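You operate a simulated robot arm through the tools that you are given. There is no shell and no other tool.

Carry out the task below with a simulated two-armed robot. There is one attempt and no reset: what you move stays moved.

## Task
Move the pink pot and white saucer to the rack, then sponge up the puddle.
Fine: the sponge goes back where it lay.

It is judged by the outcome, as a careful person would: the job done as asked, and still so three seconds after it is handed in. It fails if anything else is knocked over, pushed out of place, dropped, spilled or broken.

## Robot
Two 7-joint arms with two-finger parallel grippers on one trunk that stands fixed in place. Base frame: the origin is at the foot of the trunk, x ahead of it, y to its left, z up. Lengths are in cm, angles in degrees, forces in N, time in s.
The left shoulder is at [5, 20.9, 117.1], the right one opposite. With the tool pointing down near the work surface each hand reaches from about 26 to 92 cm from the base axis, measured 20 degrees to its own side. Payload 4.4 kg a hand.
Tool frame (each hand has its own): the origin (TCP) lies between the finger pads and is the grasp point; the fingertips stand 2.3 cm ahead of it; z points along the fingers, y is the line along which they close. Largest opening 9.4 cm; finger width 3.8, thickness 1; the body of the gripper, 5.4 by 9.6 cm, starts 3.9 cm behind the TCP.
Orientation is told as [roll, pitch, yaw] about the base's x, y, z axes, in that order, counted from this pose: with the fingers straight down and closing along the base's y, the tool's x points along the base's -x, its y along +y and its z along -z.

## Interface
- The arms move only by the tool jog_arm. It takes "left_steps", "right_steps" or both (then of equal length, played together; a hand with none holds still); each is a list of rows, each an object of numbers (a shift or turn left out is 0, a gripper value left out holds the last): "tx", "ty", "tz": the shift along the tool's x, y, z in units of 30 mm (1.0 is 30 mm); "ax", "ay", "az": the turn, a rotation vector about the tool's x, y, z in units of 5 degrees (1.0 is 5 degrees); "grip": the closure in counts, from 0 (fully open) to 255 (shut). In form: [{"tx": .., "ty": .., "tz": .., "ax": .., "ay": .., "az": .., "grip": ..}, ...]. A call has 1 to 20 rows; each row shifts and turns the commanded pose from where the row before left it, along the tool's axes as they then stand. A call with a number of a shift or a turn outside -1 to 1 is refused whole. A row lasts 0.2 s, in which the tool goes at most 5 cm and 8.6 degrees; a call with a longer step from one row to the next is refused whole, and so is a gripper value outside its range. A pose out of reach is approached as far as the arm can. The call stops where the force on the tool passes 40 N (or 10 N more than at its start, if that is more) or the arm is blocked; 0.2 s more then pass. The fingers move at their own pace (about 10.8 cm/s each) and stop on an object; they squeeze with about 20 N. The grip force told is the motor's: it shows also when the fingers shut on nothing. Time passes only in rows, and 0.2 s behind the last, so rows that do not move let the fingers close. The reply holds the time, the measured pose of the TCP, the force on the tool along the base axes, the opening and the grip force, in the units named above and with some noise, with the torque about the TCP (base axes, N m) and any sound that the robot's microphone picked up.
- Cameras (640 x 400 px; columns grow to the right, rows downward): "scene" is now at [15.97, -0.87, 135.66]; the picture's right is [-0.10, -0.99, 0.00], its down [-0.44, 0.04, -0.90] and it looks along [0.89, -0.09, -0.44] (base axes); focal length 325 px, centre (320, 200). "left" rides on the left gripper at [8.6, -1.6, -7.5] in its tool frame; the picture's right is [0.18, 0.98, 0.00], its down [-0.58, 0.11, -0.81] and it looks along [-0.79, 0.15, 0.59] (tool axes); focal length 243 px, centre (320, 200). "right" rides on the right gripper at [8.6, 1.6, -7.4] in its tool frame; the picture's right is [-0.18, 0.98, 0.00], its down [-0.58, -0.11, -0.81] and it looks along [-0.79, -0.15, 0.59] (tool axes); focal length 243 px, centre (320, 200). There is no depth. A picture from a camera that has moved, and an enlarged one, comes with that camera's place and axes in the base frame and with its lens.
- get_image(camera): a new picture of that camera. No time passes.
- raise_lower(by): slides the trunk up (or, below 0, down) by that many cm; the arms and the scene camera ride with it, the base frame stays. It gives what a move gives, with no picture.
- turn_head(pan, tilt): turns the head with the scene camera to pan (to the left, within 80 degrees either way) and tilt (down, from -29 to 69), counted from straight ahead of the robot. It gives what a move gives.
- enlarge(camera, box): a new picture of the part [left, top, right, bottom] of that camera's present view, enlarged. No time passes.
- close_job(): hands the job in; it is judged then, once.

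Places have to be worked out from the pictures, the camera data and where the tool is seen. Open the grippers and draw the arms clear of the work before you hand the job in, unless the task says otherwise.

The tools are called after "Call:" as name(argument=value, ...) on one line, values as JSON. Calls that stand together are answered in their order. jog_arm: Moves the arms, as the interface text tells. Its arguments: {"type":"object","properties":{"left_steps":{"type":"array","items":{"type":"object","properties":{"tx":{"type":"number"},"ty":{"type":"number"},"tz":{"type":"number"},"ax":{"type":"number"},"ay":{"type":"number"},"az":{"type":"number"},"grip":{"type":"number"}}}},"right_steps":{"type":"array","items":{"type":"object","properties":{"tx":{"type":"number"},"ty":{"type":"number"},"tz":{"type":"number"},"ax":{"type":"number"},"ay":{"type":"number"},"az":{"type":"number"},"grip":{"type":"number"}}}}},"required":[]} The other tools are called the same way: raise_lower (by) moves the trunk up or down; turn_head (pan, tilt) turns the head that bears the scene camera; get_image (camera) takes a picture; enlarge (camera, box) takes an enlarged picture of a part of a camera's view; close_job () hands the job in.

At the start:

```text
time_s: 0.0
left_ee_pos: [68.69, 23.52, 111.77]
left_orientation: [0.0, 0.1, 0.1]
left_force: [0.4, -0.7, -0.6]
left_torque: [-0.01, 0.01, -0.01]
left_opening: 9.4
left_gripper_force: 0.0
right_ee_pos: [56.97, -25.16, 115.94]
right_orientation: [0.0, 0.0, 0.0]
right_force: [0.5, 0.5, -0.2]
right_torque: [0.03, 0.05, 0.0]
right_opening: 9.41
right_gripper_force: 0.0
trunk travel left (down, up): [-25.0, 31.3]
head pan, tilt (commanded): [-5.8, 26.2]
```

scene: 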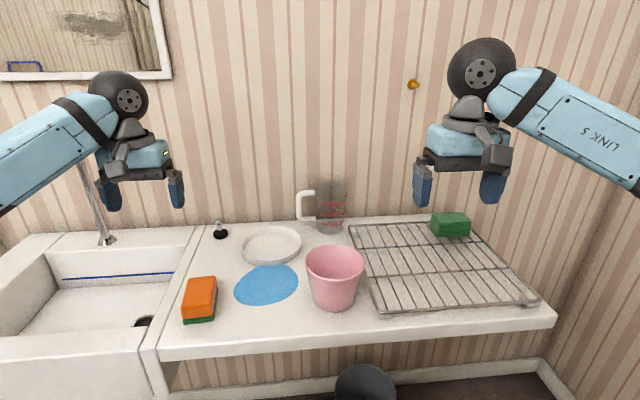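
right: 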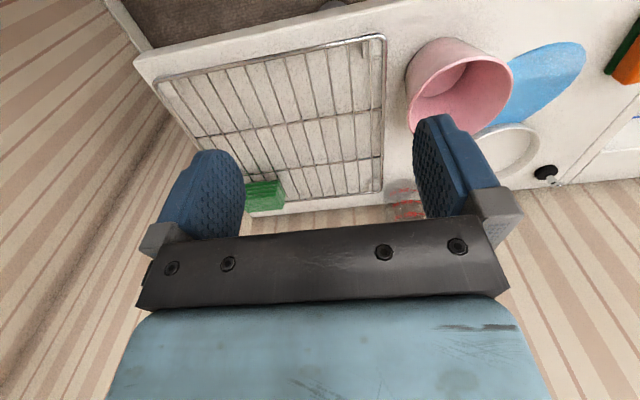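
left: 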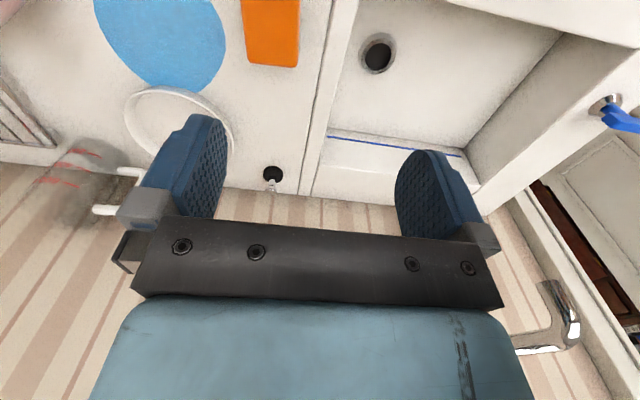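

I'll begin by looking more closely at the scene to locate the pot, saucer, sponge, puddle and rack.

Call:
enlarge(camera="scene", box=[160, 180, 360, 330])

Call:
enlarge(camera="scene", box=[330, 180, 560, 340])

Call:
enlarge(camera="right", box=[120, 0, 640, 240])

Call:
enlarge(camera="left", box=[0, 0, 400, 240])

```text
2.67 times, centred on (260, 255) of scene
camera zoom: at [15.97, -0.87, 135.66], right [-0.1, -0.99, 0.0], down [-0.44, 0.04, -0.9], along [0.89, -0.09, -0.44], focal length 866 px, centre (480, 53)
```

zoom: 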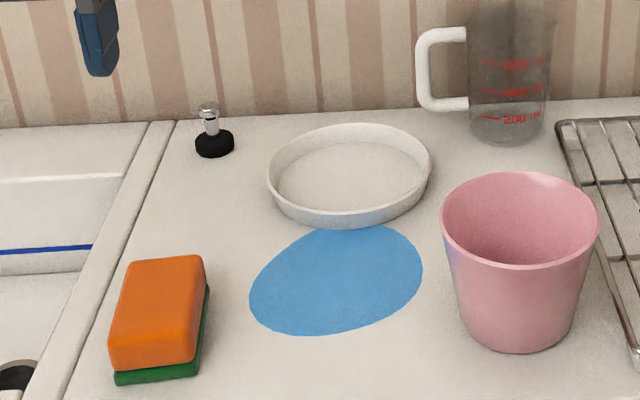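

```text
2.50 times, centred on (445, 260) of scene
camera zoom: at [15.97, -0.87, 135.66], right [-0.1, -0.99, 0.0], down [-0.44, 0.04, -0.9], along [0.89, -0.09, -0.44], focal length 812 px, centre (8, 50)
```

zoom: 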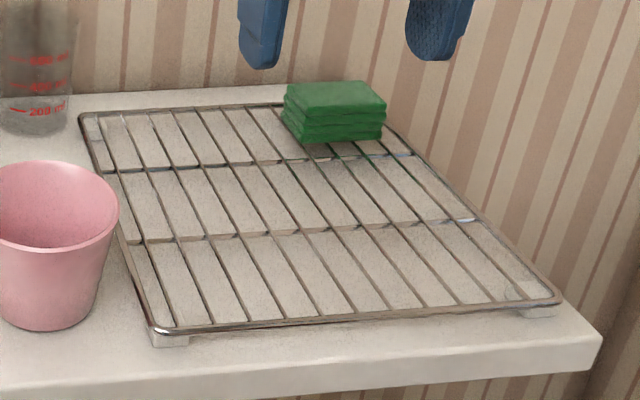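

```text
1.23 times, centred on (380, 120) of right
camera zoom: at [48.29, -23.59, 123.55], right [0.18, 0.98, 0.0], down [0.58, -0.11, 0.81], along [0.79, -0.15, -0.59], focal length 299 px, centre (246, 298)
```

zoom: 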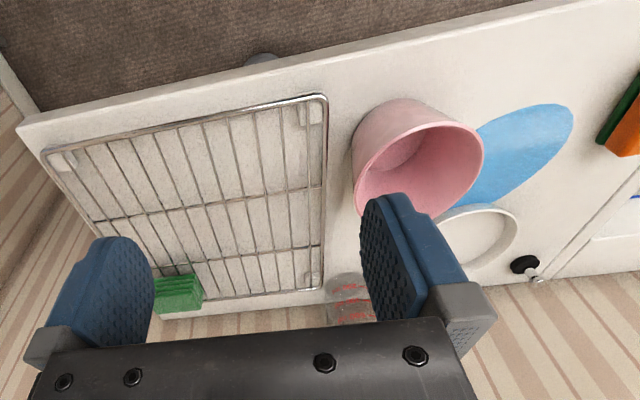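

```text
1.60 times, centred on (200, 120) of left
camera zoom: at [60.0, 21.91, 119.1], right [-0.18, 0.98, 0.0], down [0.58, 0.11, 0.81], along [0.79, 0.15, -0.59], focal length 388 px, centre (512, 328)
```

zoom: 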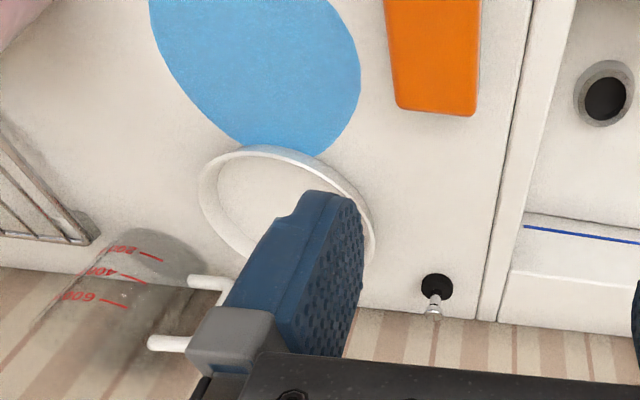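

The counter appears to sit at about z≈86, with the pot near (69,-9), saucer near (88,5), sponge near (68,18) and the rack spanning roughly x 61–94, y -18…-50. I'll tilt the head down a little and bring the right hand above the pot's right rim for a second view.

Call:
turn_head(pan=-5, tilt=38)

Call:
jog_arm(right_steps=[{"tx": -0.5, "ty": 0.5, "tz": 0.3}, {"tx": -0.5, "ty": 0.5, "tz": 0.3}, {"tx": -0.5, "ty": 0.5, "tz": 0.4}, {"tx": -0.5, "ty": 0.5, "tz": 0.5}, {"tx": -0.5, "ty": 0.5, "tz": 0.5}, {"tx": -0.5, "ty": 0.5, "tz": 0.5}])

```text
time_s: 0.7
left_ee_pos: [68.49, 23.6, 111.69]
left_orientation: [0.0, 0.0, 0.0]
left_force: [0.4, -0.4, 0.1]
left_torque: [-0.03, 0.0, 0.0]
left_opening: 9.41
left_gripper_force: 0.0
right_ee_pos: [57.07, -25.11, 115.96]
right_orientation: [0.1, 0.0, 0.0]
right_force: [0.3, 0.6, -0.3]
right_torque: [0.0, -0.01, 0.01]
right_opening: 9.42
right_gripper_force: 0.2
trunk travel left (down, up): [-25.0, 31.3]
head pan, tilt (commanded): [-5.0, 38.0]
```

```text
time_s: 2.1
left_ee_pos: [68.5, 23.53, 111.69]
left_orientation: [0.0, 0.1, 0.0]
left_force: [-1.0, 0.5, 0.0]
left_torque: [-0.01, 0.0, -0.01]
left_opening: 9.39
left_gripper_force: 0.0
right_ee_pos: [66.15, -16.21, 108.5]
right_orientation: [-0.1, 0.1, 0.0]
right_force: [-0.1, -0.1, -0.7]
right_torque: [-0.01, 0.01, -0.02]
right_opening: 9.4
right_gripper_force: 0.2
trunk travel left (down, up): [-25.0, 31.3]
head pan, tilt (commanded): [-5.0, 38.0]
```

Both moves completed without contact. Now I take fresh pictures from all cameras to triangulate heights and places.

Call:
get_image(camera="scene")

Call:
get_image(camera="right")

Call:
enlarge(camera="scene", box=[160, 90, 400, 240])

```text
taken
camera scene: at [15.48, -0.66, 133.81], right [-0.09, -1.0, 0.0], down [-0.61, 0.05, -0.79], along [0.78, -0.07, -0.62], focal length 325 px, centre (320, 200)
```

scene: 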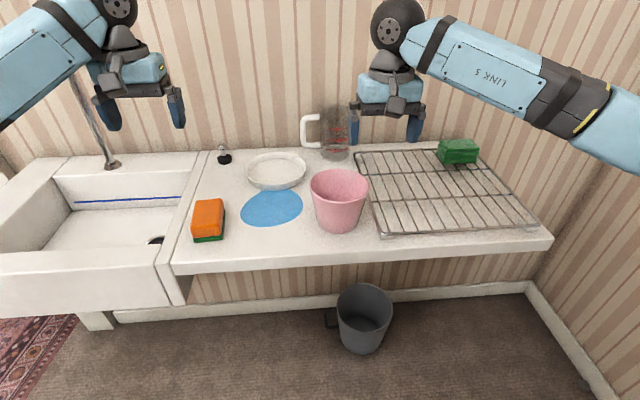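

```text
taken
camera right: at [57.46, -14.67, 116.09], right [0.18, 0.98, 0.0], down [0.58, -0.11, 0.81], along [0.79, -0.15, -0.59], focal length 243 px, centre (320, 200)
```

right: 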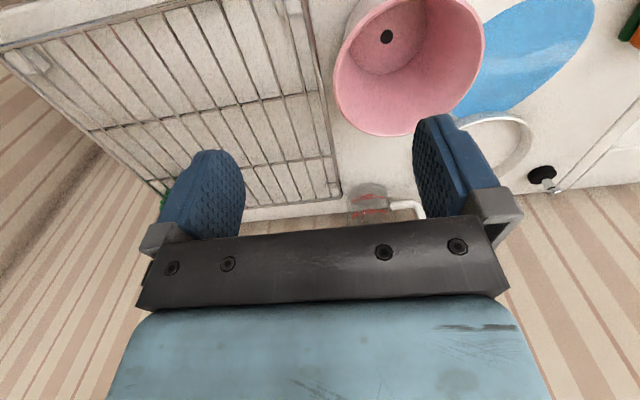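

```text
2.67 times, centred on (280, 165) of scene
camera zoom: at [15.48, -0.66, 133.81], right [-0.09, -1.0, 0.0], down [-0.61, 0.05, -0.79], along [0.78, -0.07, -0.62], focal length 866 px, centre (427, 293)
```

zoom: 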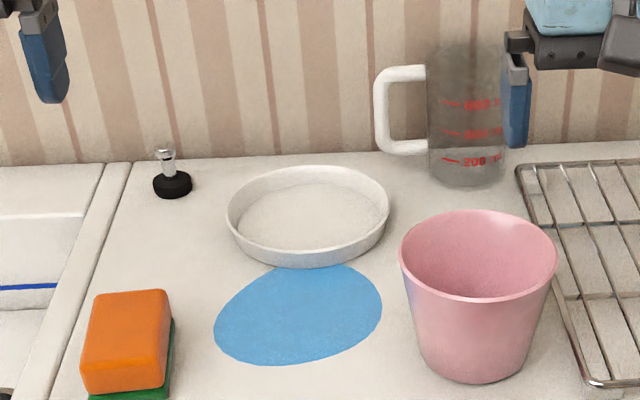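

The pot is a plant pot with a drain hole, centre ≈(69.3,-9.6), rim at z≈95 with radius ≈6, so it must be pinched by its wall. I move above the right side of the rim, tilt to match the wall's slope (~10°) and narrow the opening, then look.

Call:
jog_arm(right_steps=[{"tx": -0.2625, "ty": 0.083, "tz": 0.7, "grip": 90}, {"tx": -0.2625, "ty": 0.083, "tz": 0.7}, {"tx": -0.2625, "ty": 0.083, "tz": 0.6}, {"tx": -0.2625, "ty": 0.083, "tz": 0.5}, {"ax": -0.7}, {"ax": -0.7}, {"ax": -0.7}])

Call:
get_image(camera="right")

Call:
enlarge(camera="scene", box=[260, 90, 460, 240])

```text
time_s: 3.7
left_ee_pos: [68.58, 23.53, 111.71]
left_orientation: [0.0, -0.1, 0.0]
left_force: [-0.4, -0.8, 0.0]
left_torque: [-0.02, 0.0, 0.0]
left_opening: 9.39
left_gripper_force: 0.1
right_ee_pos: [69.14, -15.31, 100.81]
right_orientation: [10.6, 0.0, 0.1]
right_force: [0.4, 0.1, 0.3]
right_torque: [0.0, 0.02, 0.02]
right_opening: 6.08
right_gripper_force: 0.0
trunk travel left (down, up): [-25.0, 31.3]
head pan, tilt (commanded): [-5.0, 38.0]
```

```text
taken
camera right: at [60.44, -15.05, 108.72], right [0.18, 0.97, 0.18], down [0.58, -0.26, 0.77], along [0.79, -0.04, -0.61], focal length 243 px, centre (320, 200)
```

right: 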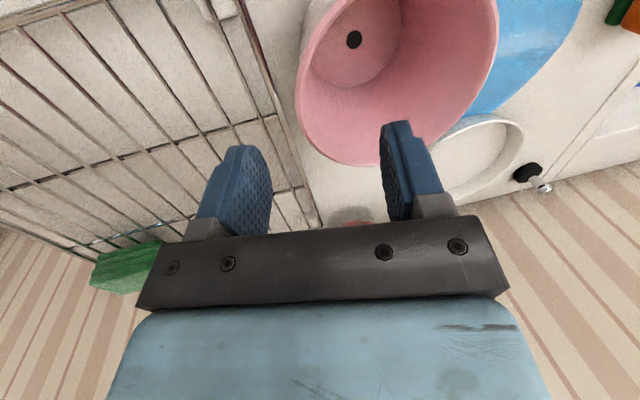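

```text
2.67 times, centred on (360, 165) of scene
camera zoom: at [15.44, -0.73, 133.82], right [-0.09, -1.0, 0.0], down [-0.61, 0.05, -0.79], along [0.79, -0.07, -0.62], focal length 866 px, centre (213, 293)
```

zoom: 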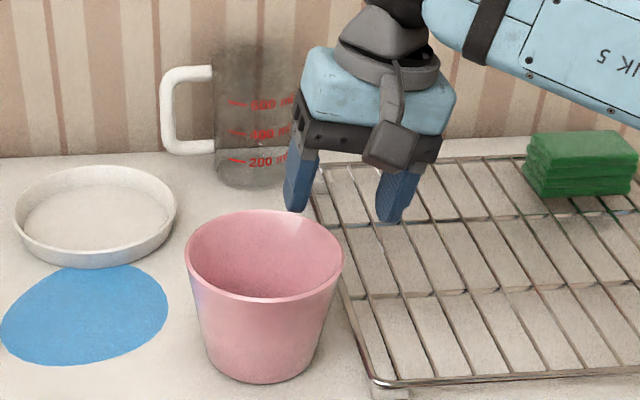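

The camera model matches: the rim's right edge projects where expected. I descend so the pads straddle the wall, about 1.5 cm below the rim at the TCP.

Call:
jog_arm(right_steps=[{"tx": -0.02, "ty": -0.1, "tz": 0.6}, {"tx": -0.02, "ty": -0.1, "tz": 0.6}, {"tx": -0.01, "ty": -0.1, "tz": 0.6}, {"ty": -0.1, "tz": 0.56}, {}])

Call:
get_image(camera="right")

Call:
enlarge(camera="scene", box=[280, 120, 440, 240])

```text
time_s: 4.9
left_ee_pos: [68.49, 23.59, 111.72]
left_orientation: [0.0, 0.0, 0.0]
left_force: [-0.5, -1.1, 0.0]
left_torque: [-0.01, 0.02, 0.0]
left_opening: 9.42
left_gripper_force: 0.2
right_ee_pos: [69.39, -15.05, 93.79]
right_orientation: [10.5, 0.0, 0.0]
right_force: [0.4, -0.3, 0.4]
right_torque: [0.01, -0.01, 0.04]
right_opening: 6.07
right_gripper_force: 0.0
trunk travel left (down, up): [-25.0, 31.3]
head pan, tilt (commanded): [-5.0, 38.0]
```

```text
taken
camera right: at [60.68, -14.88, 101.55], right [0.18, 0.97, 0.18], down [0.58, -0.25, 0.77], along [0.79, -0.04, -0.61], focal length 243 px, centre (320, 200)
```

right: 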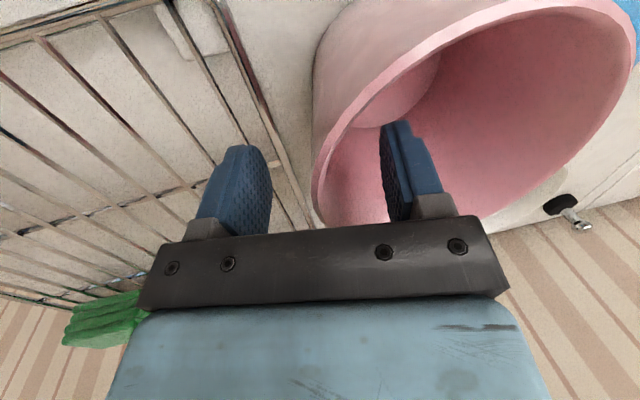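

```text
3.33 times, centred on (360, 180) of scene
camera zoom: at [15.42, -0.69, 133.82], right [-0.09, -1.0, 0.0], down [-0.61, 0.05, -0.79], along [0.79, -0.07, -0.62], focal length 1083 px, centre (187, 267)
```

zoom: 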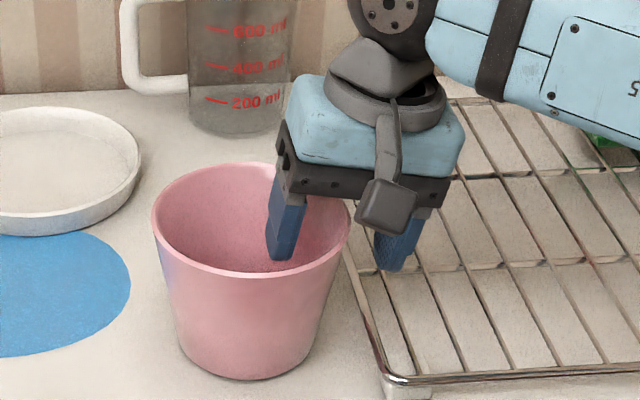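

The pads straddle the right wall with one finger inside and one outside, above the rack. I close the gripper.

Call:
jog_arm(right_steps=[{"grip": 170}, {"grip": 200}, {"grip": 230}, {"grip": 255}, {"grip": 255}])

Call:
get_image(camera="right")

Call:
enlarge(camera="scene", box=[280, 120, 440, 240])

```text
time_s: 6.1
left_ee_pos: [68.55, 23.64, 111.8]
left_orientation: [0.0, 0.0, 0.0]
left_force: [-0.1, 0.3, -0.1]
left_torque: [0.01, 0.01, 0.03]
left_opening: 9.4
left_gripper_force: 0.1
right_ee_pos: [69.46, -14.94, 93.75]
right_orientation: [10.5, -0.1, 0.0]
right_force: [0.4, 1.3, 1.4]
right_torque: [0.05, -0.03, 0.01]
right_opening: 0.45
right_gripper_force: 20.3
trunk travel left (down, up): [-25.0, 31.3]
head pan, tilt (commanded): [-5.0, 38.0]
```

```text
taken
camera right: at [60.67, -14.86, 101.59], right [0.18, 0.97, 0.18], down [0.58, -0.25, 0.77], along [0.79, -0.04, -0.61], focal length 243 px, centre (320, 200)
```

right: 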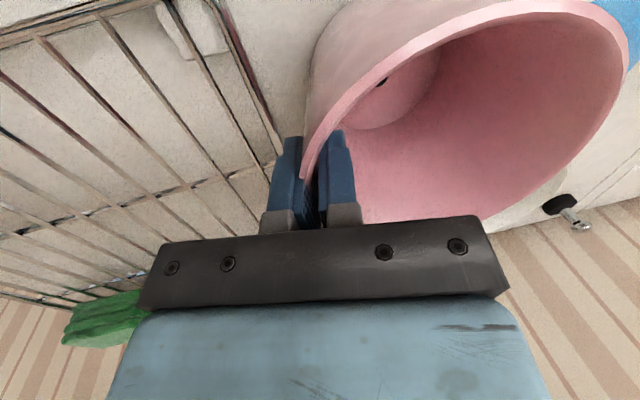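

```text
3.33 times, centred on (360, 180) of scene
camera zoom: at [15.42, -0.66, 133.82], right [-0.09, -1.0, 0.0], down [-0.61, 0.05, -0.79], along [0.79, -0.07, -0.62], focal length 1083 px, centre (187, 267)
```

zoom: 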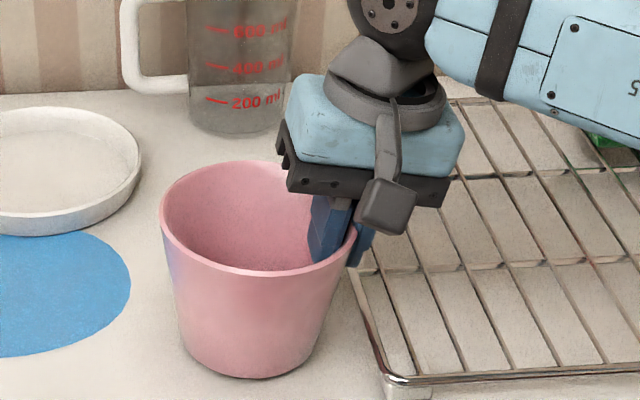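

The wall is held at 0.45 cm with 20 N. I lift straight up about 2 cm first as a test.

Call:
jog_arm(right_steps=[{"ty": 0.03, "tz": -0.164}, {"ty": 0.03, "tz": -0.164}, {"ty": 0.03, "tz": -0.164}, {"ty": 0.03, "tz": -0.164}, {}])

Call:
enlarge(camera="scene", box=[260, 90, 460, 240])

```text
time_s: 7.3
left_ee_pos: [68.59, 23.53, 111.75]
left_orientation: [0.1, 0.2, 0.0]
left_force: [0.0, 0.2, 0.0]
left_torque: [-0.03, 0.01, 0.0]
left_opening: 9.39
left_gripper_force: 0.0
right_ee_pos: [69.22, -15.12, 95.73]
right_orientation: [10.5, -0.1, 0.0]
right_force: [0.2, 0.4, -3.7]
right_torque: [-0.21, 0.01, 0.0]
right_opening: 0.43
right_gripper_force: 20.2
trunk travel left (down, up): [-25.0, 31.3]
head pan, tilt (commanded): [-5.0, 38.0]
```

```text
2.67 times, centred on (360, 165) of scene
camera zoom: at [15.49, -0.7, 133.81], right [-0.09, -1.0, 0.0], down [-0.61, 0.05, -0.79], along [0.78, -0.07, -0.62], focal length 866 px, centre (213, 293)
```

zoom: 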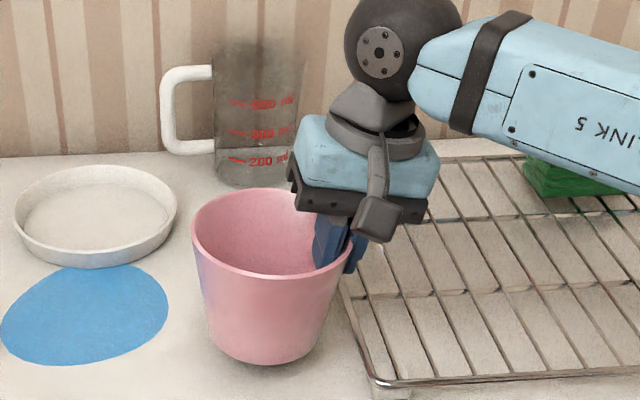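

The pot lifts cleanly, upright, about 4 N. I raise it to z≈105 and carry it over the right part of the rack, aiming to set its centre near (75,-42), clear of the green block.

Call:
jog_arm(right_steps=[{"ty": 0.08, "tz": -0.4}, {"ty": 0.14, "tz": -0.75}, {"ty": 0.14, "tz": -0.75}, {"ty": 0.14, "tz": -0.75}, {"ty": 0.07, "tz": -0.4}, {"ty": -0.4, "tz": -0.075, "tx": -0.07}, {"ty": -0.81, "tz": -0.151, "tx": -0.15}, {"ty": -0.81, "tz": -0.151, "tx": -0.15}, {"ty": -0.81, "tz": -0.151, "tx": -0.15}, {"ty": -0.81, "tz": -0.151, "tx": -0.15}, {"ty": -0.81, "tz": -0.151, "tx": -0.15}, {"ty": -0.81, "tz": -0.151, "tx": -0.15}, {"ty": -0.81, "tz": -0.151, "tx": -0.15}, {"ty": -0.81, "tz": -0.151, "tx": -0.15}, {"ty": -0.81, "tz": -0.151, "tx": -0.15}, {"ty": -0.81, "tz": -0.151, "tx": -0.15}, {"ty": -0.81, "tz": -0.151, "tx": -0.15}, {"ty": -0.81, "tz": -0.151, "tx": -0.15}, {"ty": -0.41, "tz": -0.075, "tx": -0.07}, {}])

Call:
get_image(camera="scene")

Call:
get_image(camera="right")

```text
time_s: 11.5
left_ee_pos: [68.56, 23.57, 111.73]
left_orientation: [0.0, 0.1, 0.0]
left_force: [-0.4, 0.1, 0.2]
left_torque: [0.01, 0.01, 0.03]
left_opening: 9.4
left_gripper_force: 0.1
right_ee_pos: [75.16, -47.2, 104.96]
right_orientation: [10.5, 0.0, 0.0]
right_force: [0.0, 0.6, -3.9]
right_torque: [-0.22, 0.0, -0.02]
right_opening: 0.44
right_gripper_force: 20.5
trunk travel left (down, up): [-25.0, 31.3]
head pan, tilt (commanded): [-5.0, 38.0]
```

```text
taken
camera scene: at [15.49, -0.72, 133.81], right [-0.09, -1.0, 0.0], down [-0.61, 0.05, -0.79], along [0.78, -0.07, -0.62], focal length 325 px, centre (320, 200)
```

scene: 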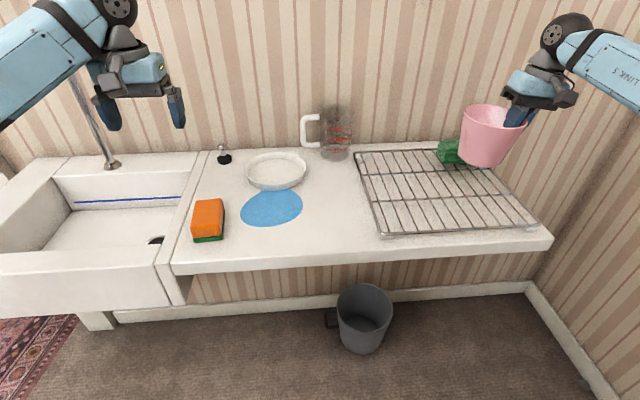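

```text
taken
camera right: at [66.43, -47.01, 112.75], right [0.18, 0.97, 0.18], down [0.58, -0.25, 0.77], along [0.79, -0.04, -0.61], focal length 243 px, centre (320, 200)
```

right: 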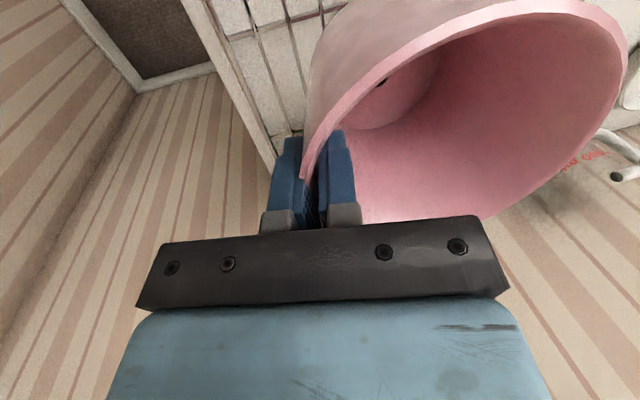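

The pot is hanging steady over the rack. I zoom the wrist view to verify where the rack's right edge lies relative to the pot before lowering.

Call:
enlarge(camera="right", box=[120, 0, 440, 200])

Call:
enlarge(camera="scene", box=[350, 80, 580, 250])

```text
2.00 times, centred on (280, 100) of right
camera zoom: at [66.43, -47.01, 112.75], right [0.18, 0.97, 0.18], down [0.58, -0.25, 0.77], along [0.79, -0.04, -0.61], focal length 485 px, centre (400, 400)
```

zoom: 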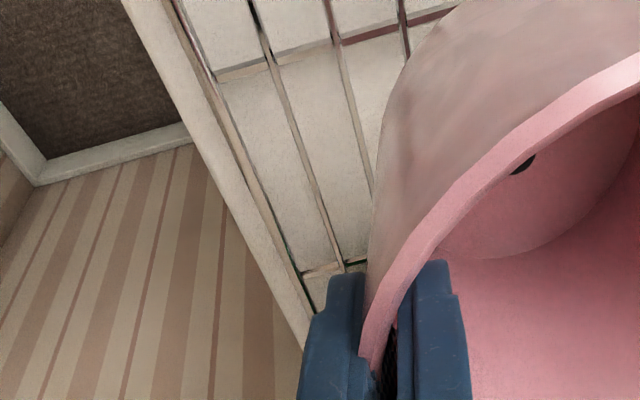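

```text
2.35 times, centred on (465, 165) of scene
camera zoom: at [15.49, -0.72, 133.81], right [-0.09, -1.0, 0.0], down [-0.61, 0.05, -0.79], along [0.78, -0.07, -0.62], focal length 764 px, centre (-21, 282)
```

zoom: 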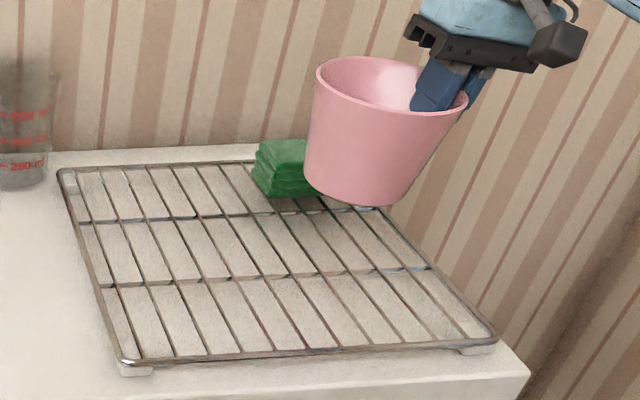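

The right edge bar sits near y≈-51, so the pot's base at y≈-41.6 is well within the rack. I lower about 8 cm.

Call:
jog_arm(right_steps=[{"ty": -0.05, "tz": 0.25}, {"ty": -0.09, "tz": 0.5}, {"ty": -0.1, "tz": 0.53}, {"ty": -0.1, "tz": 0.53}, {"ty": -0.09, "tz": 0.5}, {"ty": -0.055, "tz": 0.31}, {}])

Call:
enlarge(camera="scene", box=[350, 80, 580, 250])

```text
time_s: 13.1
left_ee_pos: [68.69, 23.57, 111.64]
left_orientation: [0.0, 0.1, 0.0]
left_force: [1.0, 0.4, -0.3]
left_torque: [0.02, 0.0, -0.03]
left_opening: 9.4
left_gripper_force: 0.0
right_ee_pos: [75.07, -47.15, 96.87]
right_orientation: [10.5, 0.0, 0.0]
right_force: [0.6, 0.3, -4.1]
right_torque: [-0.18, -0.01, 0.03]
right_opening: 0.44
right_gripper_force: 19.9
trunk travel left (down, up): [-25.0, 31.3]
head pan, tilt (commanded): [-5.0, 38.0]
```

```text
2.35 times, centred on (465, 165) of scene
camera zoom: at [15.48, -0.71, 133.81], right [-0.09, -1.0, 0.0], down [-0.61, 0.05, -0.79], along [0.78, -0.07, -0.62], focal length 764 px, centre (-21, 282)
```

zoom: 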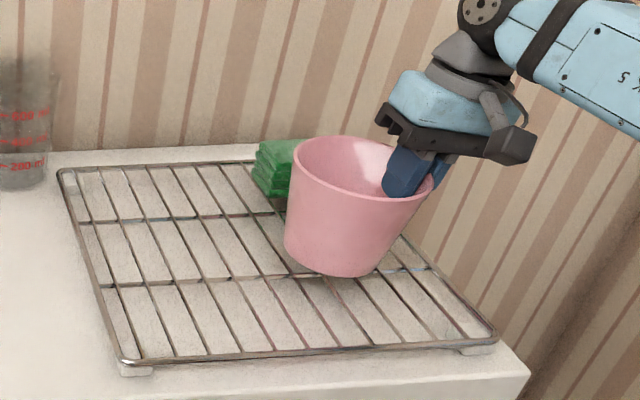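

The pot is just above the bars. I lower it in small 2 mm steps and watch the vertical force.

Call:
jog_arm(right_steps=[{"ty": -0.012, "tz": 0.066}, {"ty": -0.012, "tz": 0.066}, {"ty": -0.012, "tz": 0.066}, {"ty": -0.012, "tz": 0.066}])

```text
time_s: 14.1
left_ee_pos: [68.56, 23.58, 111.69]
left_orientation: [0.0, 0.1, 0.0]
left_force: [0.7, 0.4, 0.1]
left_torque: [0.0, 0.0, -0.03]
left_opening: 9.39
left_gripper_force: 0.1
right_ee_pos: [75.03, -47.24, 96.12]
right_orientation: [10.5, 0.0, -0.1]
right_force: [-0.8, 0.5, -3.5]
right_torque: [-0.19, -0.04, -0.05]
right_opening: 0.42
right_gripper_force: 19.1
trunk travel left (down, up): [-25.0, 31.3]
head pan, tilt (commanded): [-5.0, 38.0]
```

No contact yet (still about -3.5 N). I continue lowering in small steps.

Call:
jog_arm(right_steps=[{"ty": -0.012, "tz": 0.066}, {"ty": -0.012, "tz": 0.066}, {"ty": -0.012, "tz": 0.066}])

```text
time_s: 14.9
left_ee_pos: [68.37, 23.58, 111.81]
left_orientation: [0.0, 0.0, -0.1]
left_force: [-0.2, -1.0, 0.4]
left_torque: [-0.02, 0.02, 0.03]
left_opening: 9.39
left_gripper_force: 0.1
right_ee_pos: [75.08, -47.15, 95.86]
right_orientation: [10.4, -0.2, 0.0]
right_force: [4.0, -4.6, 12.6]
right_torque: [-0.28, -0.15, -0.03]
right_opening: 0.41
right_gripper_force: 20.3
trunk travel left (down, up): [-25.0, 31.3]
head pan, tilt (commanded): [-5.0, 38.0]
```

Contact: the pot is on the rack (force +12.6 N, rack top ≈2.2 cm above the counter). I ease up about 2 mm to unload and then open slowly.

Call:
jog_arm(right_steps=[{"ty": 0.008, "tz": -0.045}, {"ty": 0.004, "tz": -0.02}, {}])

Call:
enlarge(camera="scene", box=[350, 80, 580, 250])

```text
time_s: 15.7
left_ee_pos: [68.46, 23.62, 111.77]
left_orientation: [0.0, 0.0, 0.0]
left_force: [-0.8, -0.2, 0.4]
left_torque: [0.06, -0.02, 0.02]
left_opening: 9.39
left_gripper_force: 0.1
right_ee_pos: [75.05, -47.21, 95.91]
right_orientation: [10.5, 0.0, 0.0]
right_force: [-2.6, 0.2, 7.7]
right_torque: [-0.1, 0.16, 0.04]
right_opening: 0.42
right_gripper_force: 20.4
trunk travel left (down, up): [-25.0, 31.3]
head pan, tilt (commanded): [-5.0, 38.0]
```

```text
2.35 times, centred on (465, 165) of scene
camera zoom: at [15.32, -0.63, 133.83], right [-0.09, -1.0, 0.0], down [-0.61, 0.05, -0.79], along [0.79, -0.07, -0.61], focal length 764 px, centre (-21, 282)
```

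zoom: 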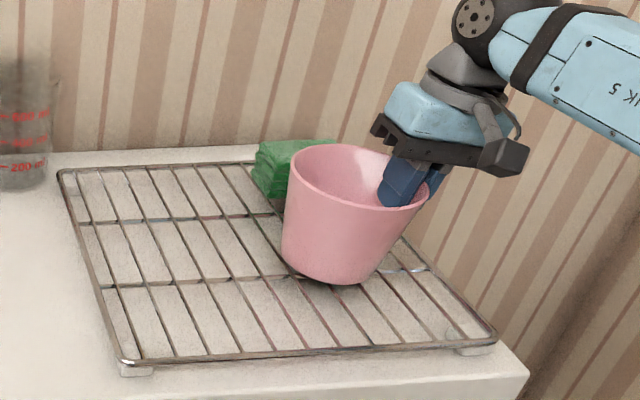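

Still a little preload (7.7 N). I lift another ~1 mm and open the fingers gradually.

Call:
jog_arm(right_steps=[{"ty": 0.006, "tz": -0.035}, {}, {"grip": 235}, {"grip": 220}, {"grip": 200}, {"grip": 180}, {"grip": 150}, {"grip": 110}, {"grip": 90}, {}])

Call:
enlarge(camera="scene", box=[350, 80, 580, 250])

Call:
get_image(camera="right")

```text
time_s: 17.9
left_ee_pos: [68.56, 23.55, 111.67]
left_orientation: [0.0, -0.1, 0.0]
left_force: [0.9, -0.7, -0.2]
left_torque: [-0.01, 0.0, -0.01]
left_opening: 9.41
left_gripper_force: 0.0
right_ee_pos: [75.12, -47.17, 95.91]
right_orientation: [10.5, -0.1, 0.0]
right_force: [-0.4, -0.6, -0.5]
right_torque: [0.0, 0.03, -0.01]
right_opening: 6.1
right_gripper_force: 0.0
trunk travel left (down, up): [-25.0, 31.3]
head pan, tilt (commanded): [-5.0, 38.0]
```

```text
2.35 times, centred on (465, 165) of scene
camera zoom: at [15.44, -0.69, 133.82], right [-0.09, -1.0, 0.0], down [-0.61, 0.05, -0.79], along [0.79, -0.07, -0.62], focal length 764 px, centre (-21, 282)
```

zoom: 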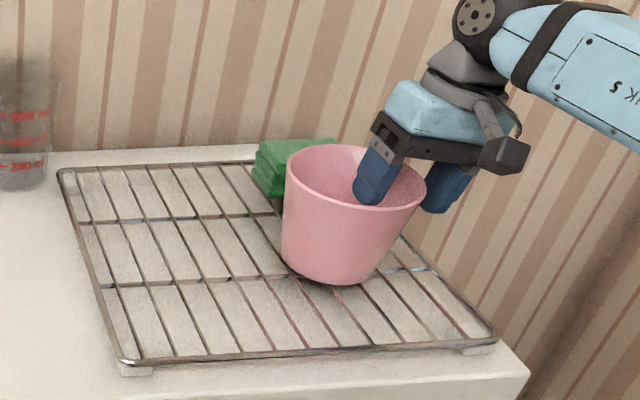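

```text
taken
camera right: at [66.44, -47.0, 103.75], right [0.18, 0.97, 0.18], down [0.58, -0.25, 0.77], along [0.79, -0.04, -0.61], focal length 243 px, centre (320, 200)
```

right: 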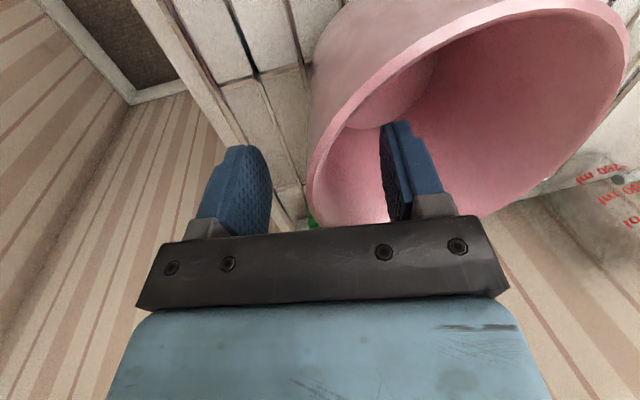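

The pot stands upright on the rack, released. I retreat straight up and level the wrist.

Call:
jog_arm(right_steps=[{"ty": 0.06, "tz": -0.33}, {"ty": 0.12, "tz": -0.65}, {"ty": 0.12, "tz": -0.65}, {"ty": 0.12, "tz": -0.65}, {"ty": 0.12, "tz": -0.65}, {"ty": 0.12, "tz": -0.65}, {"ax": 0.7}, {"ax": 0.7}, {"ax": 0.7}, {}])

Call:
get_image(camera="scene")

```text
time_s: 20.1
left_ee_pos: [68.53, 23.69, 111.72]
left_orientation: [0.0, 0.0, 0.0]
left_force: [0.9, 0.6, -0.3]
left_torque: [0.04, -0.01, -0.01]
left_opening: 9.45
left_gripper_force: 0.0
right_ee_pos: [75.06, -47.26, 106.87]
right_orientation: [0.0, 0.0, 0.0]
right_force: [-0.3, 1.0, 0.2]
right_torque: [0.0, -0.01, 0.0]
right_opening: 6.09
right_gripper_force: 0.0
trunk travel left (down, up): [-25.0, 31.3]
head pan, tilt (commanded): [-5.0, 38.0]
```

```text
taken
camera scene: at [15.43, -0.7, 133.82], right [-0.09, -1.0, 0.0], down [-0.61, 0.05, -0.79], along [0.79, -0.07, -0.62], focal length 325 px, centre (320, 200)
```

scene: 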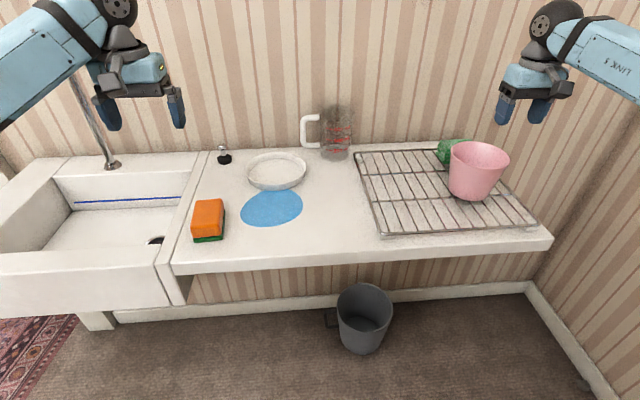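

Pot stands stable on the rack. Now I bring the right hand over toward the saucer at z≈107 for a close view.

Call:
jog_arm(right_steps=[{"ty": 0.4, "tx": -0.03}, {"ty": 0.8, "tx": -0.06}, {"ty": 0.9, "tx": -0.06}, {"ty": 0.9, "tx": -0.06}, {"ty": 0.9, "tx": -0.06}, {"ty": 0.9, "tx": -0.06}, {"ty": 0.9, "tx": -0.06}, {"ty": 0.9, "tx": -0.06}, {"ty": 0.9, "tx": -0.06}, {"ty": 0.9, "tx": -0.06}, {"ty": 0.9, "tx": -0.06}, {"ty": 0.9, "tx": -0.06}, {"ty": 0.9, "tx": -0.06}, {"ty": 0.9, "tx": -0.06}, {"ty": 0.8, "tx": -0.06}, {"ty": 0.4, "tx": -0.06}, {}])

Call:
get_image(camera="right")

Call:
enlarge(camera="scene", box=[200, 110, 360, 230])

```text
time_s: 23.7
left_ee_pos: [68.5, 23.62, 111.71]
left_orientation: [0.0, 0.0, 0.1]
left_force: [-1.1, -0.4, -0.1]
left_torque: [-0.01, 0.01, -0.01]
left_opening: 9.41
left_gripper_force: 0.1
right_ee_pos: [77.82, -7.53, 106.75]
right_orientation: [0.0, 0.0, 0.1]
right_force: [-0.2, 0.3, 0.3]
right_torque: [0.0, 0.0, 0.01]
right_opening: 6.08
right_gripper_force: 0.1
trunk travel left (down, up): [-25.0, 31.3]
head pan, tilt (commanded): [-5.0, 38.0]
```

```text
taken
camera right: at [69.13, -5.91, 114.4], right [0.18, 0.98, 0.0], down [0.58, -0.11, 0.81], along [0.79, -0.15, -0.59], focal length 243 px, centre (320, 200)
```

right: 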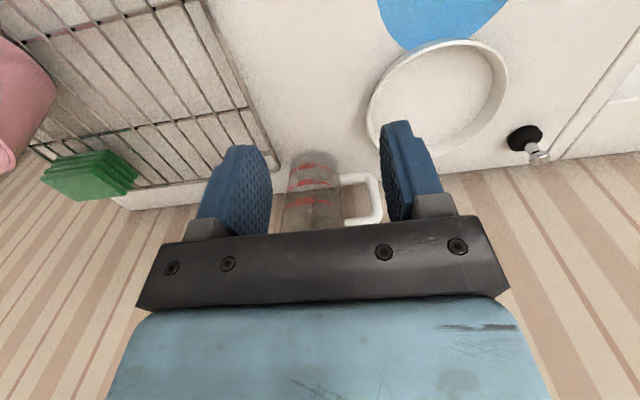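

```text
3.33 times, centred on (280, 170) of scene
camera zoom: at [15.44, -0.7, 133.82], right [-0.09, -1.0, 0.0], down [-0.61, 0.05, -0.79], along [0.79, -0.07, -0.62], focal length 1083 px, centre (453, 300)
```

zoom: 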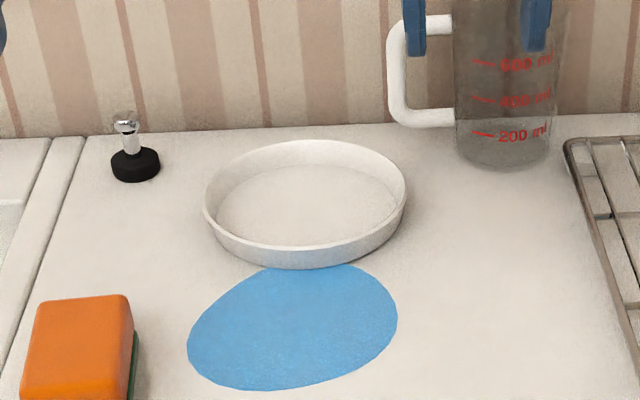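

The saucer is a shallow dish, centre ≈(88.4,4.5), R≈8, rim z≈88.3, with its wall slightly flared; the puddle only touches its front. I'll pinch the front-right rim with the right hand at yaw -45°; first yaw the hand and come to about 8 cm above it.

Call:
jog_arm(right_steps=[{"tx": -0.276, "ty": 0.356, "tz": 0.54}, {"tx": -0.276, "ty": 0.356, "tz": 0.54}, {"tx": -0.276, "ty": 0.356, "tz": 0.54}, {"tx": -0.276, "ty": 0.356, "tz": 0.54}, {"tx": -0.276, "ty": 0.356, "tz": 0.54}, {"tx": -0.276, "ty": 0.356, "tz": 0.3}, {"az": 0.9}, {"az": 0.9}, {"az": 0.9}, {"az": 0.9}, {"az": 0.9}, {"az": 0.9}, {"az": 0.9}, {"az": 0.9}, {"az": 0.9}, {"az": 0.9}, {}])

Call:
get_image(camera="right")

Call:
get_image(camera="scene")

```text
time_s: 27.3
left_ee_pos: [68.52, 23.49, 111.7]
left_orientation: [0.0, -0.1, 0.0]
left_force: [0.1, -0.3, -0.8]
left_torque: [0.0, 0.01, -0.02]
left_opening: 9.4
left_gripper_force: 0.0
right_ee_pos: [82.07, -1.53, 97.83]
right_orientation: [0.1, 0.0, -45.1]
right_force: [-0.3, 0.5, -1.2]
right_torque: [-0.01, 0.01, 0.03]
right_opening: 6.07
right_gripper_force: 0.1
right hand out of reach, approached as far as the arm can: row 6
trunk travel left (down, up): [-25.0, 31.3]
head pan, tilt (commanded): [-5.0, 38.0]
```

```text
taken
camera right: at [77.16, 5.82, 105.4], right [0.83, 0.56, 0.0], down [0.33, -0.49, 0.81], along [0.45, -0.67, -0.59], focal length 243 px, centre (320, 200)
```

right: 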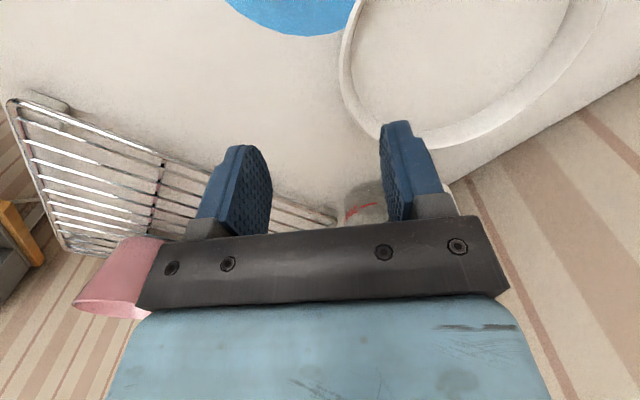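

```text
taken
camera scene: at [15.44, -0.69, 133.82], right [-0.09, -1.0, 0.0], down [-0.61, 0.05, -0.79], along [0.79, -0.07, -0.62], focal length 325 px, centre (320, 200)
```

scene: 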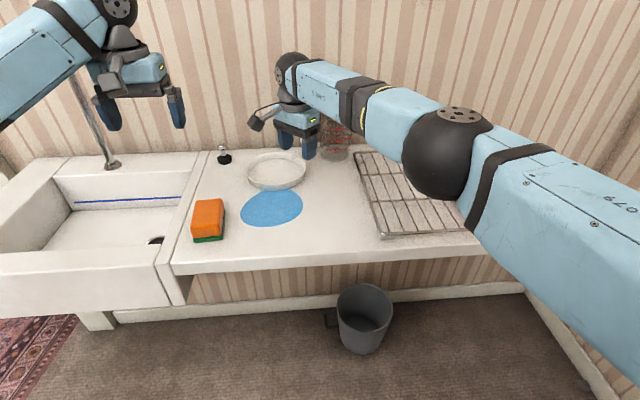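

The arm is near full stretch, 0.8 cm short at vertical tool; tilting to match the saucer wall pulls the wrist back toward the robot, so I tilt 14° about the TCP and check.

Call:
jog_arm(right_steps=[{"ax": -0.7}, {"ax": -0.7}, {"ax": -0.7}, {"ax": -0.7}, {}])

Call:
get_image(camera="right")

Call:
enlarge(camera="scene", box=[200, 90, 400, 240])

```text
time_s: 28.5
left_ee_pos: [68.56, 23.5, 111.8]
left_orientation: [0.1, 0.1, 0.0]
left_force: [0.3, -0.1, 0.0]
left_torque: [0.02, 0.02, 0.0]
left_opening: 9.39
left_gripper_force: 0.0
right_ee_pos: [82.22, -1.44, 97.71]
right_orientation: [13.9, 0.0, -45.0]
right_force: [0.1, -0.2, -0.4]
right_torque: [0.03, 0.0, 0.02]
right_opening: 6.06
right_gripper_force: 0.1
trunk travel left (down, up): [-25.0, 31.3]
head pan, tilt (commanded): [-5.0, 38.0]
```

```text
taken
camera right: at [75.93, 4.5, 105.61], right [0.8, 0.54, 0.24], down [0.2, -0.62, 0.76], along [0.56, -0.56, -0.61], focal length 243 px, centre (320, 200)
```

right: 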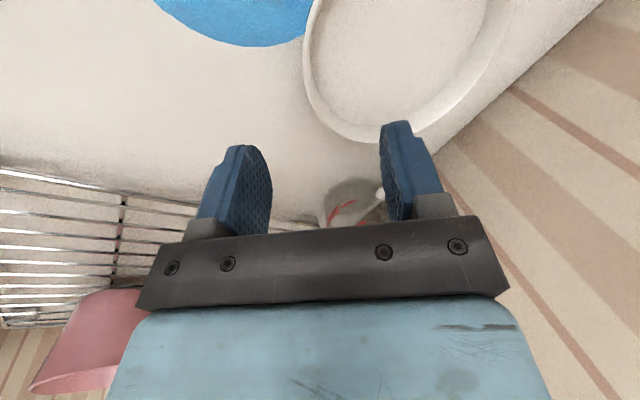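

```text
2.67 times, centred on (300, 165) of scene
camera zoom: at [15.44, -0.68, 133.82], right [-0.09, -1.0, 0.0], down [-0.61, 0.05, -0.79], along [0.79, -0.07, -0.62], focal length 866 px, centre (373, 293)
```

zoom: 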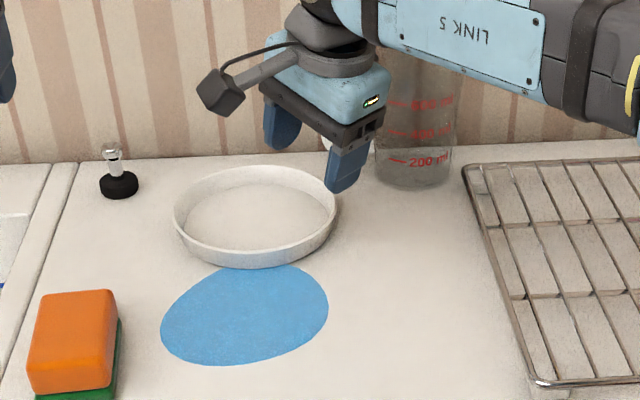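

The tilt works (13.9°, no reach warning). I zoom in on the wrist view to pin down the saucer rim relative to the fingers.

Call:
enlarge(camera="right", box=[220, 0, 540, 200])

```text
2.00 times, centred on (380, 100) of right
camera zoom: at [75.93, 4.5, 105.61], right [0.8, 0.54, 0.24], down [0.2, -0.62, 0.76], along [0.56, -0.56, -0.61], focal length 485 px, centre (200, 400)
```

zoom: 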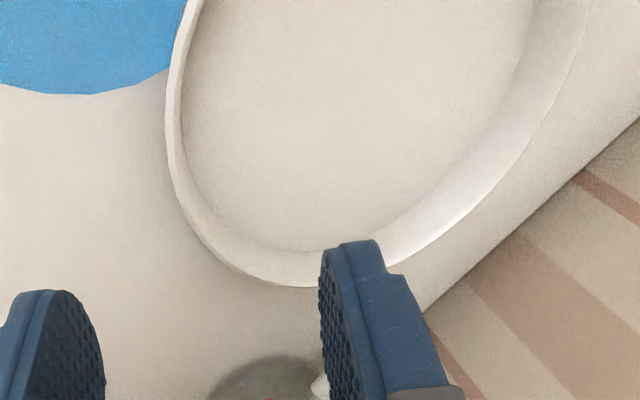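

Fitting wrist and scene views, the saucer centre is nearer (89,4.6) with rim z≈88. I descend to just above the rim while shifting ~1 cm inward, and look again.

Call:
jog_arm(right_steps=[{"ty": -0.042, "tz": 0.44}, {"ty": -0.042, "tz": 0.44}, {"ty": -0.042, "tz": 0.44}, {"ty": -0.042, "tz": 0.44}, {"ty": 0.0, "tz": 0.43}, {}])

Call:
get_image(camera="right")

Call:
enlarge(camera="scene", box=[220, 110, 380, 230])

```text
time_s: 29.9
left_ee_pos: [68.49, 23.52, 111.75]
left_orientation: [-0.1, 0.1, 0.0]
left_force: [0.3, -0.4, -0.6]
left_torque: [0.0, 0.01, -0.03]
left_opening: 9.38
left_gripper_force: 0.1
right_ee_pos: [82.91, -0.63, 91.35]
right_orientation: [14.0, 0.0, -45.1]
right_force: [-0.7, -0.3, 0.3]
right_torque: [0.04, -0.03, 0.03]
right_opening: 6.06
right_gripper_force: 0.1
trunk travel left (down, up): [-25.0, 31.3]
head pan, tilt (commanded): [-5.0, 38.0]
```

```text
taken
camera right: at [76.67, 5.34, 99.12], right [0.8, 0.54, 0.24], down [0.2, -0.62, 0.76], along [0.56, -0.56, -0.61], focal length 243 px, centre (320, 200)
```

right: 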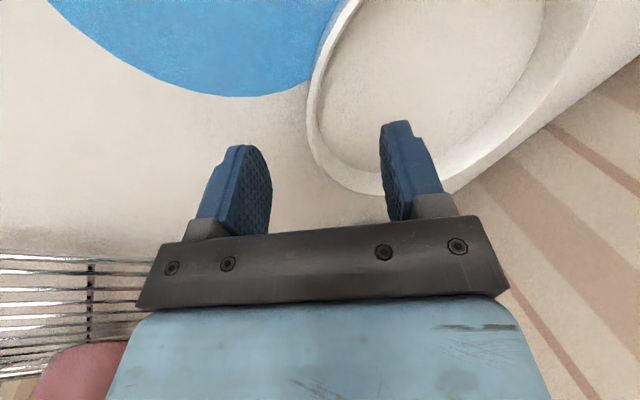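

```text
3.33 times, centred on (300, 170) of scene
camera zoom: at [15.42, -0.71, 133.82], right [-0.09, -1.0, 0.0], down [-0.61, 0.05, -0.79], along [0.79, -0.07, -0.62], focal length 1083 px, centre (387, 300)
```

zoom: 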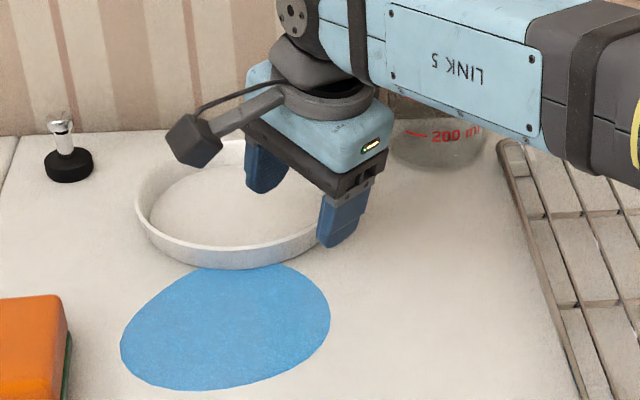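

The pads straddle the front-right rim nicely. I zoom once more to centre the closing line on the rim.

Call:
enlarge(camera="right", box=[200, 40, 456, 200])

```text
2.50 times, centred on (328, 120) of right
camera zoom: at [76.67, 5.34, 99.12], right [0.8, 0.54, 0.24], down [0.2, -0.62, 0.76], along [0.56, -0.56, -0.61], focal length 606 px, centre (300, 400)
```

zoom: 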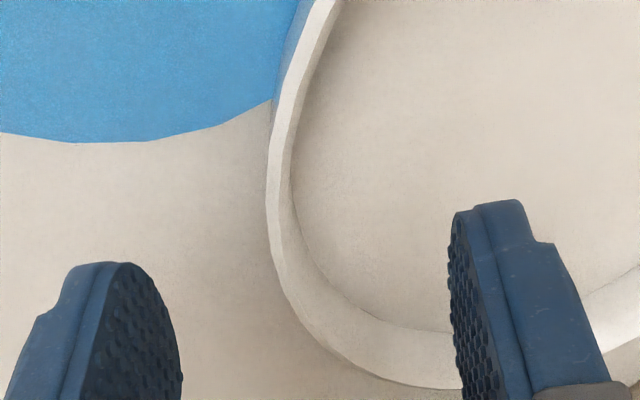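

Rim and closing line agree within a few mm. Because the outer finger hangs lower when tilted, I narrow the opening to ~2.5 cm first, then descend ~2 cm in small steps.

Call:
jog_arm(right_steps=[{"grip": 187}, {"grip": 187}, {"ty": -0.031, "tz": 0.177}, {"ty": -0.031, "tz": 0.177}, {"ty": -0.031, "tz": 0.177}, {"ty": -0.025, "tz": 0.14}, {}])

Call:
get_image(camera="right")

Call:
enlarge(camera="scene", box=[220, 110, 380, 230])

```text
time_s: 31.5
left_ee_pos: [68.44, 23.65, 111.64]
left_orientation: [0.0, 0.1, 0.0]
left_force: [1.2, 0.8, 0.8]
left_torque: [-0.01, 0.04, -0.01]
left_opening: 9.4
left_gripper_force: 0.0
right_ee_pos: [83.01, -0.52, 89.04]
right_orientation: [14.0, -0.1, -45.0]
right_force: [0.2, 0.2, 0.2]
right_torque: [0.01, -0.01, -0.02]
right_opening: 2.52
right_gripper_force: 0.1
trunk travel left (down, up): [-25.0, 31.3]
head pan, tilt (commanded): [-5.0, 38.0]
```

```text
taken
camera right: at [76.74, 5.38, 96.96], right [0.8, 0.54, 0.24], down [0.2, -0.62, 0.76], along [0.56, -0.56, -0.61], focal length 243 px, centre (320, 200)
```

right: 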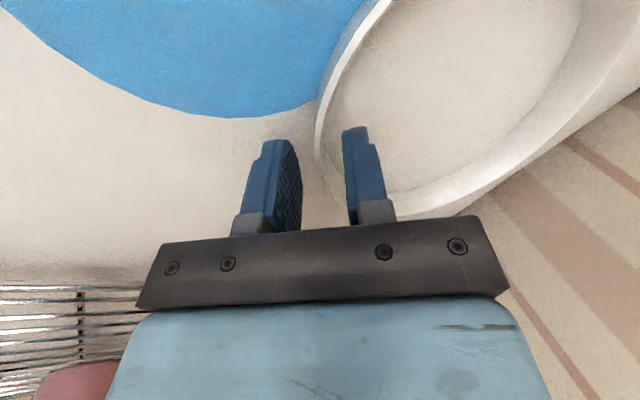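

```text
3.33 times, centred on (300, 170) of scene
camera zoom: at [15.44, -0.69, 133.82], right [-0.09, -1.0, 0.0], down [-0.61, 0.05, -0.79], along [0.79, -0.07, -0.62], focal length 1083 px, centre (387, 300)
```

zoom: 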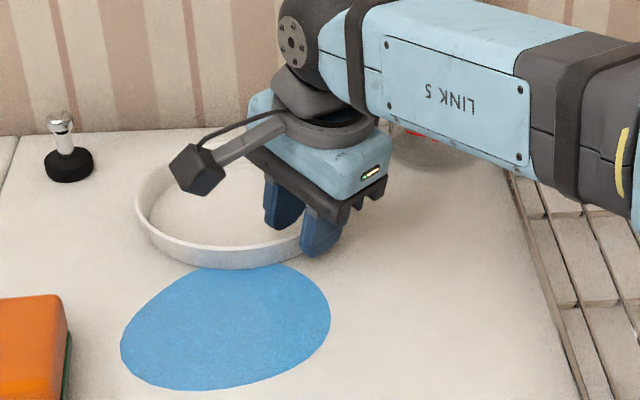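

The rim is between the pads with no contact force. I close the gripper on the wall.

Call:
jog_arm(right_steps=[{"grip": 210}, {"grip": 230}, {"grip": 245}, {"grip": 255}, {"grip": 255}])

Call:
get_image(camera="right")

Call:
enlarge(camera="scene", box=[220, 110, 380, 230])

```text
time_s: 32.7
left_ee_pos: [68.53, 23.58, 111.77]
left_orientation: [0.0, 0.1, -0.1]
left_force: [-1.0, -0.3, 0.1]
left_torque: [-0.03, 0.0, 0.02]
left_opening: 9.4
left_gripper_force: 0.0
right_ee_pos: [82.97, -0.62, 89.17]
right_orientation: [14.0, 0.0, -45.0]
right_force: [0.1, 1.2, 0.5]
right_torque: [-0.07, 0.04, 0.02]
right_opening: 0.39
right_gripper_force: 20.5
trunk travel left (down, up): [-25.0, 31.3]
head pan, tilt (commanded): [-5.0, 38.0]
```

```text
taken
camera right: at [76.72, 5.4, 96.98], right [0.8, 0.54, 0.24], down [0.2, -0.62, 0.76], along [0.56, -0.56, -0.61], focal length 243 px, centre (320, 200)
```

right: 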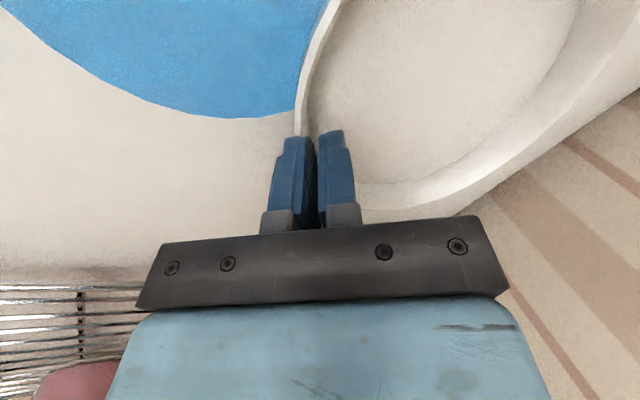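

```text
3.33 times, centred on (300, 170) of scene
camera zoom: at [15.43, -0.68, 133.82], right [-0.09, -1.0, 0.0], down [-0.61, 0.05, -0.79], along [0.79, -0.07, -0.62], focal length 1083 px, centre (387, 300)
```

zoom: 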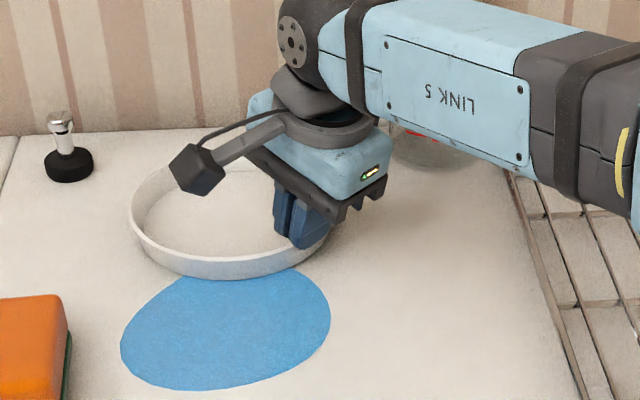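

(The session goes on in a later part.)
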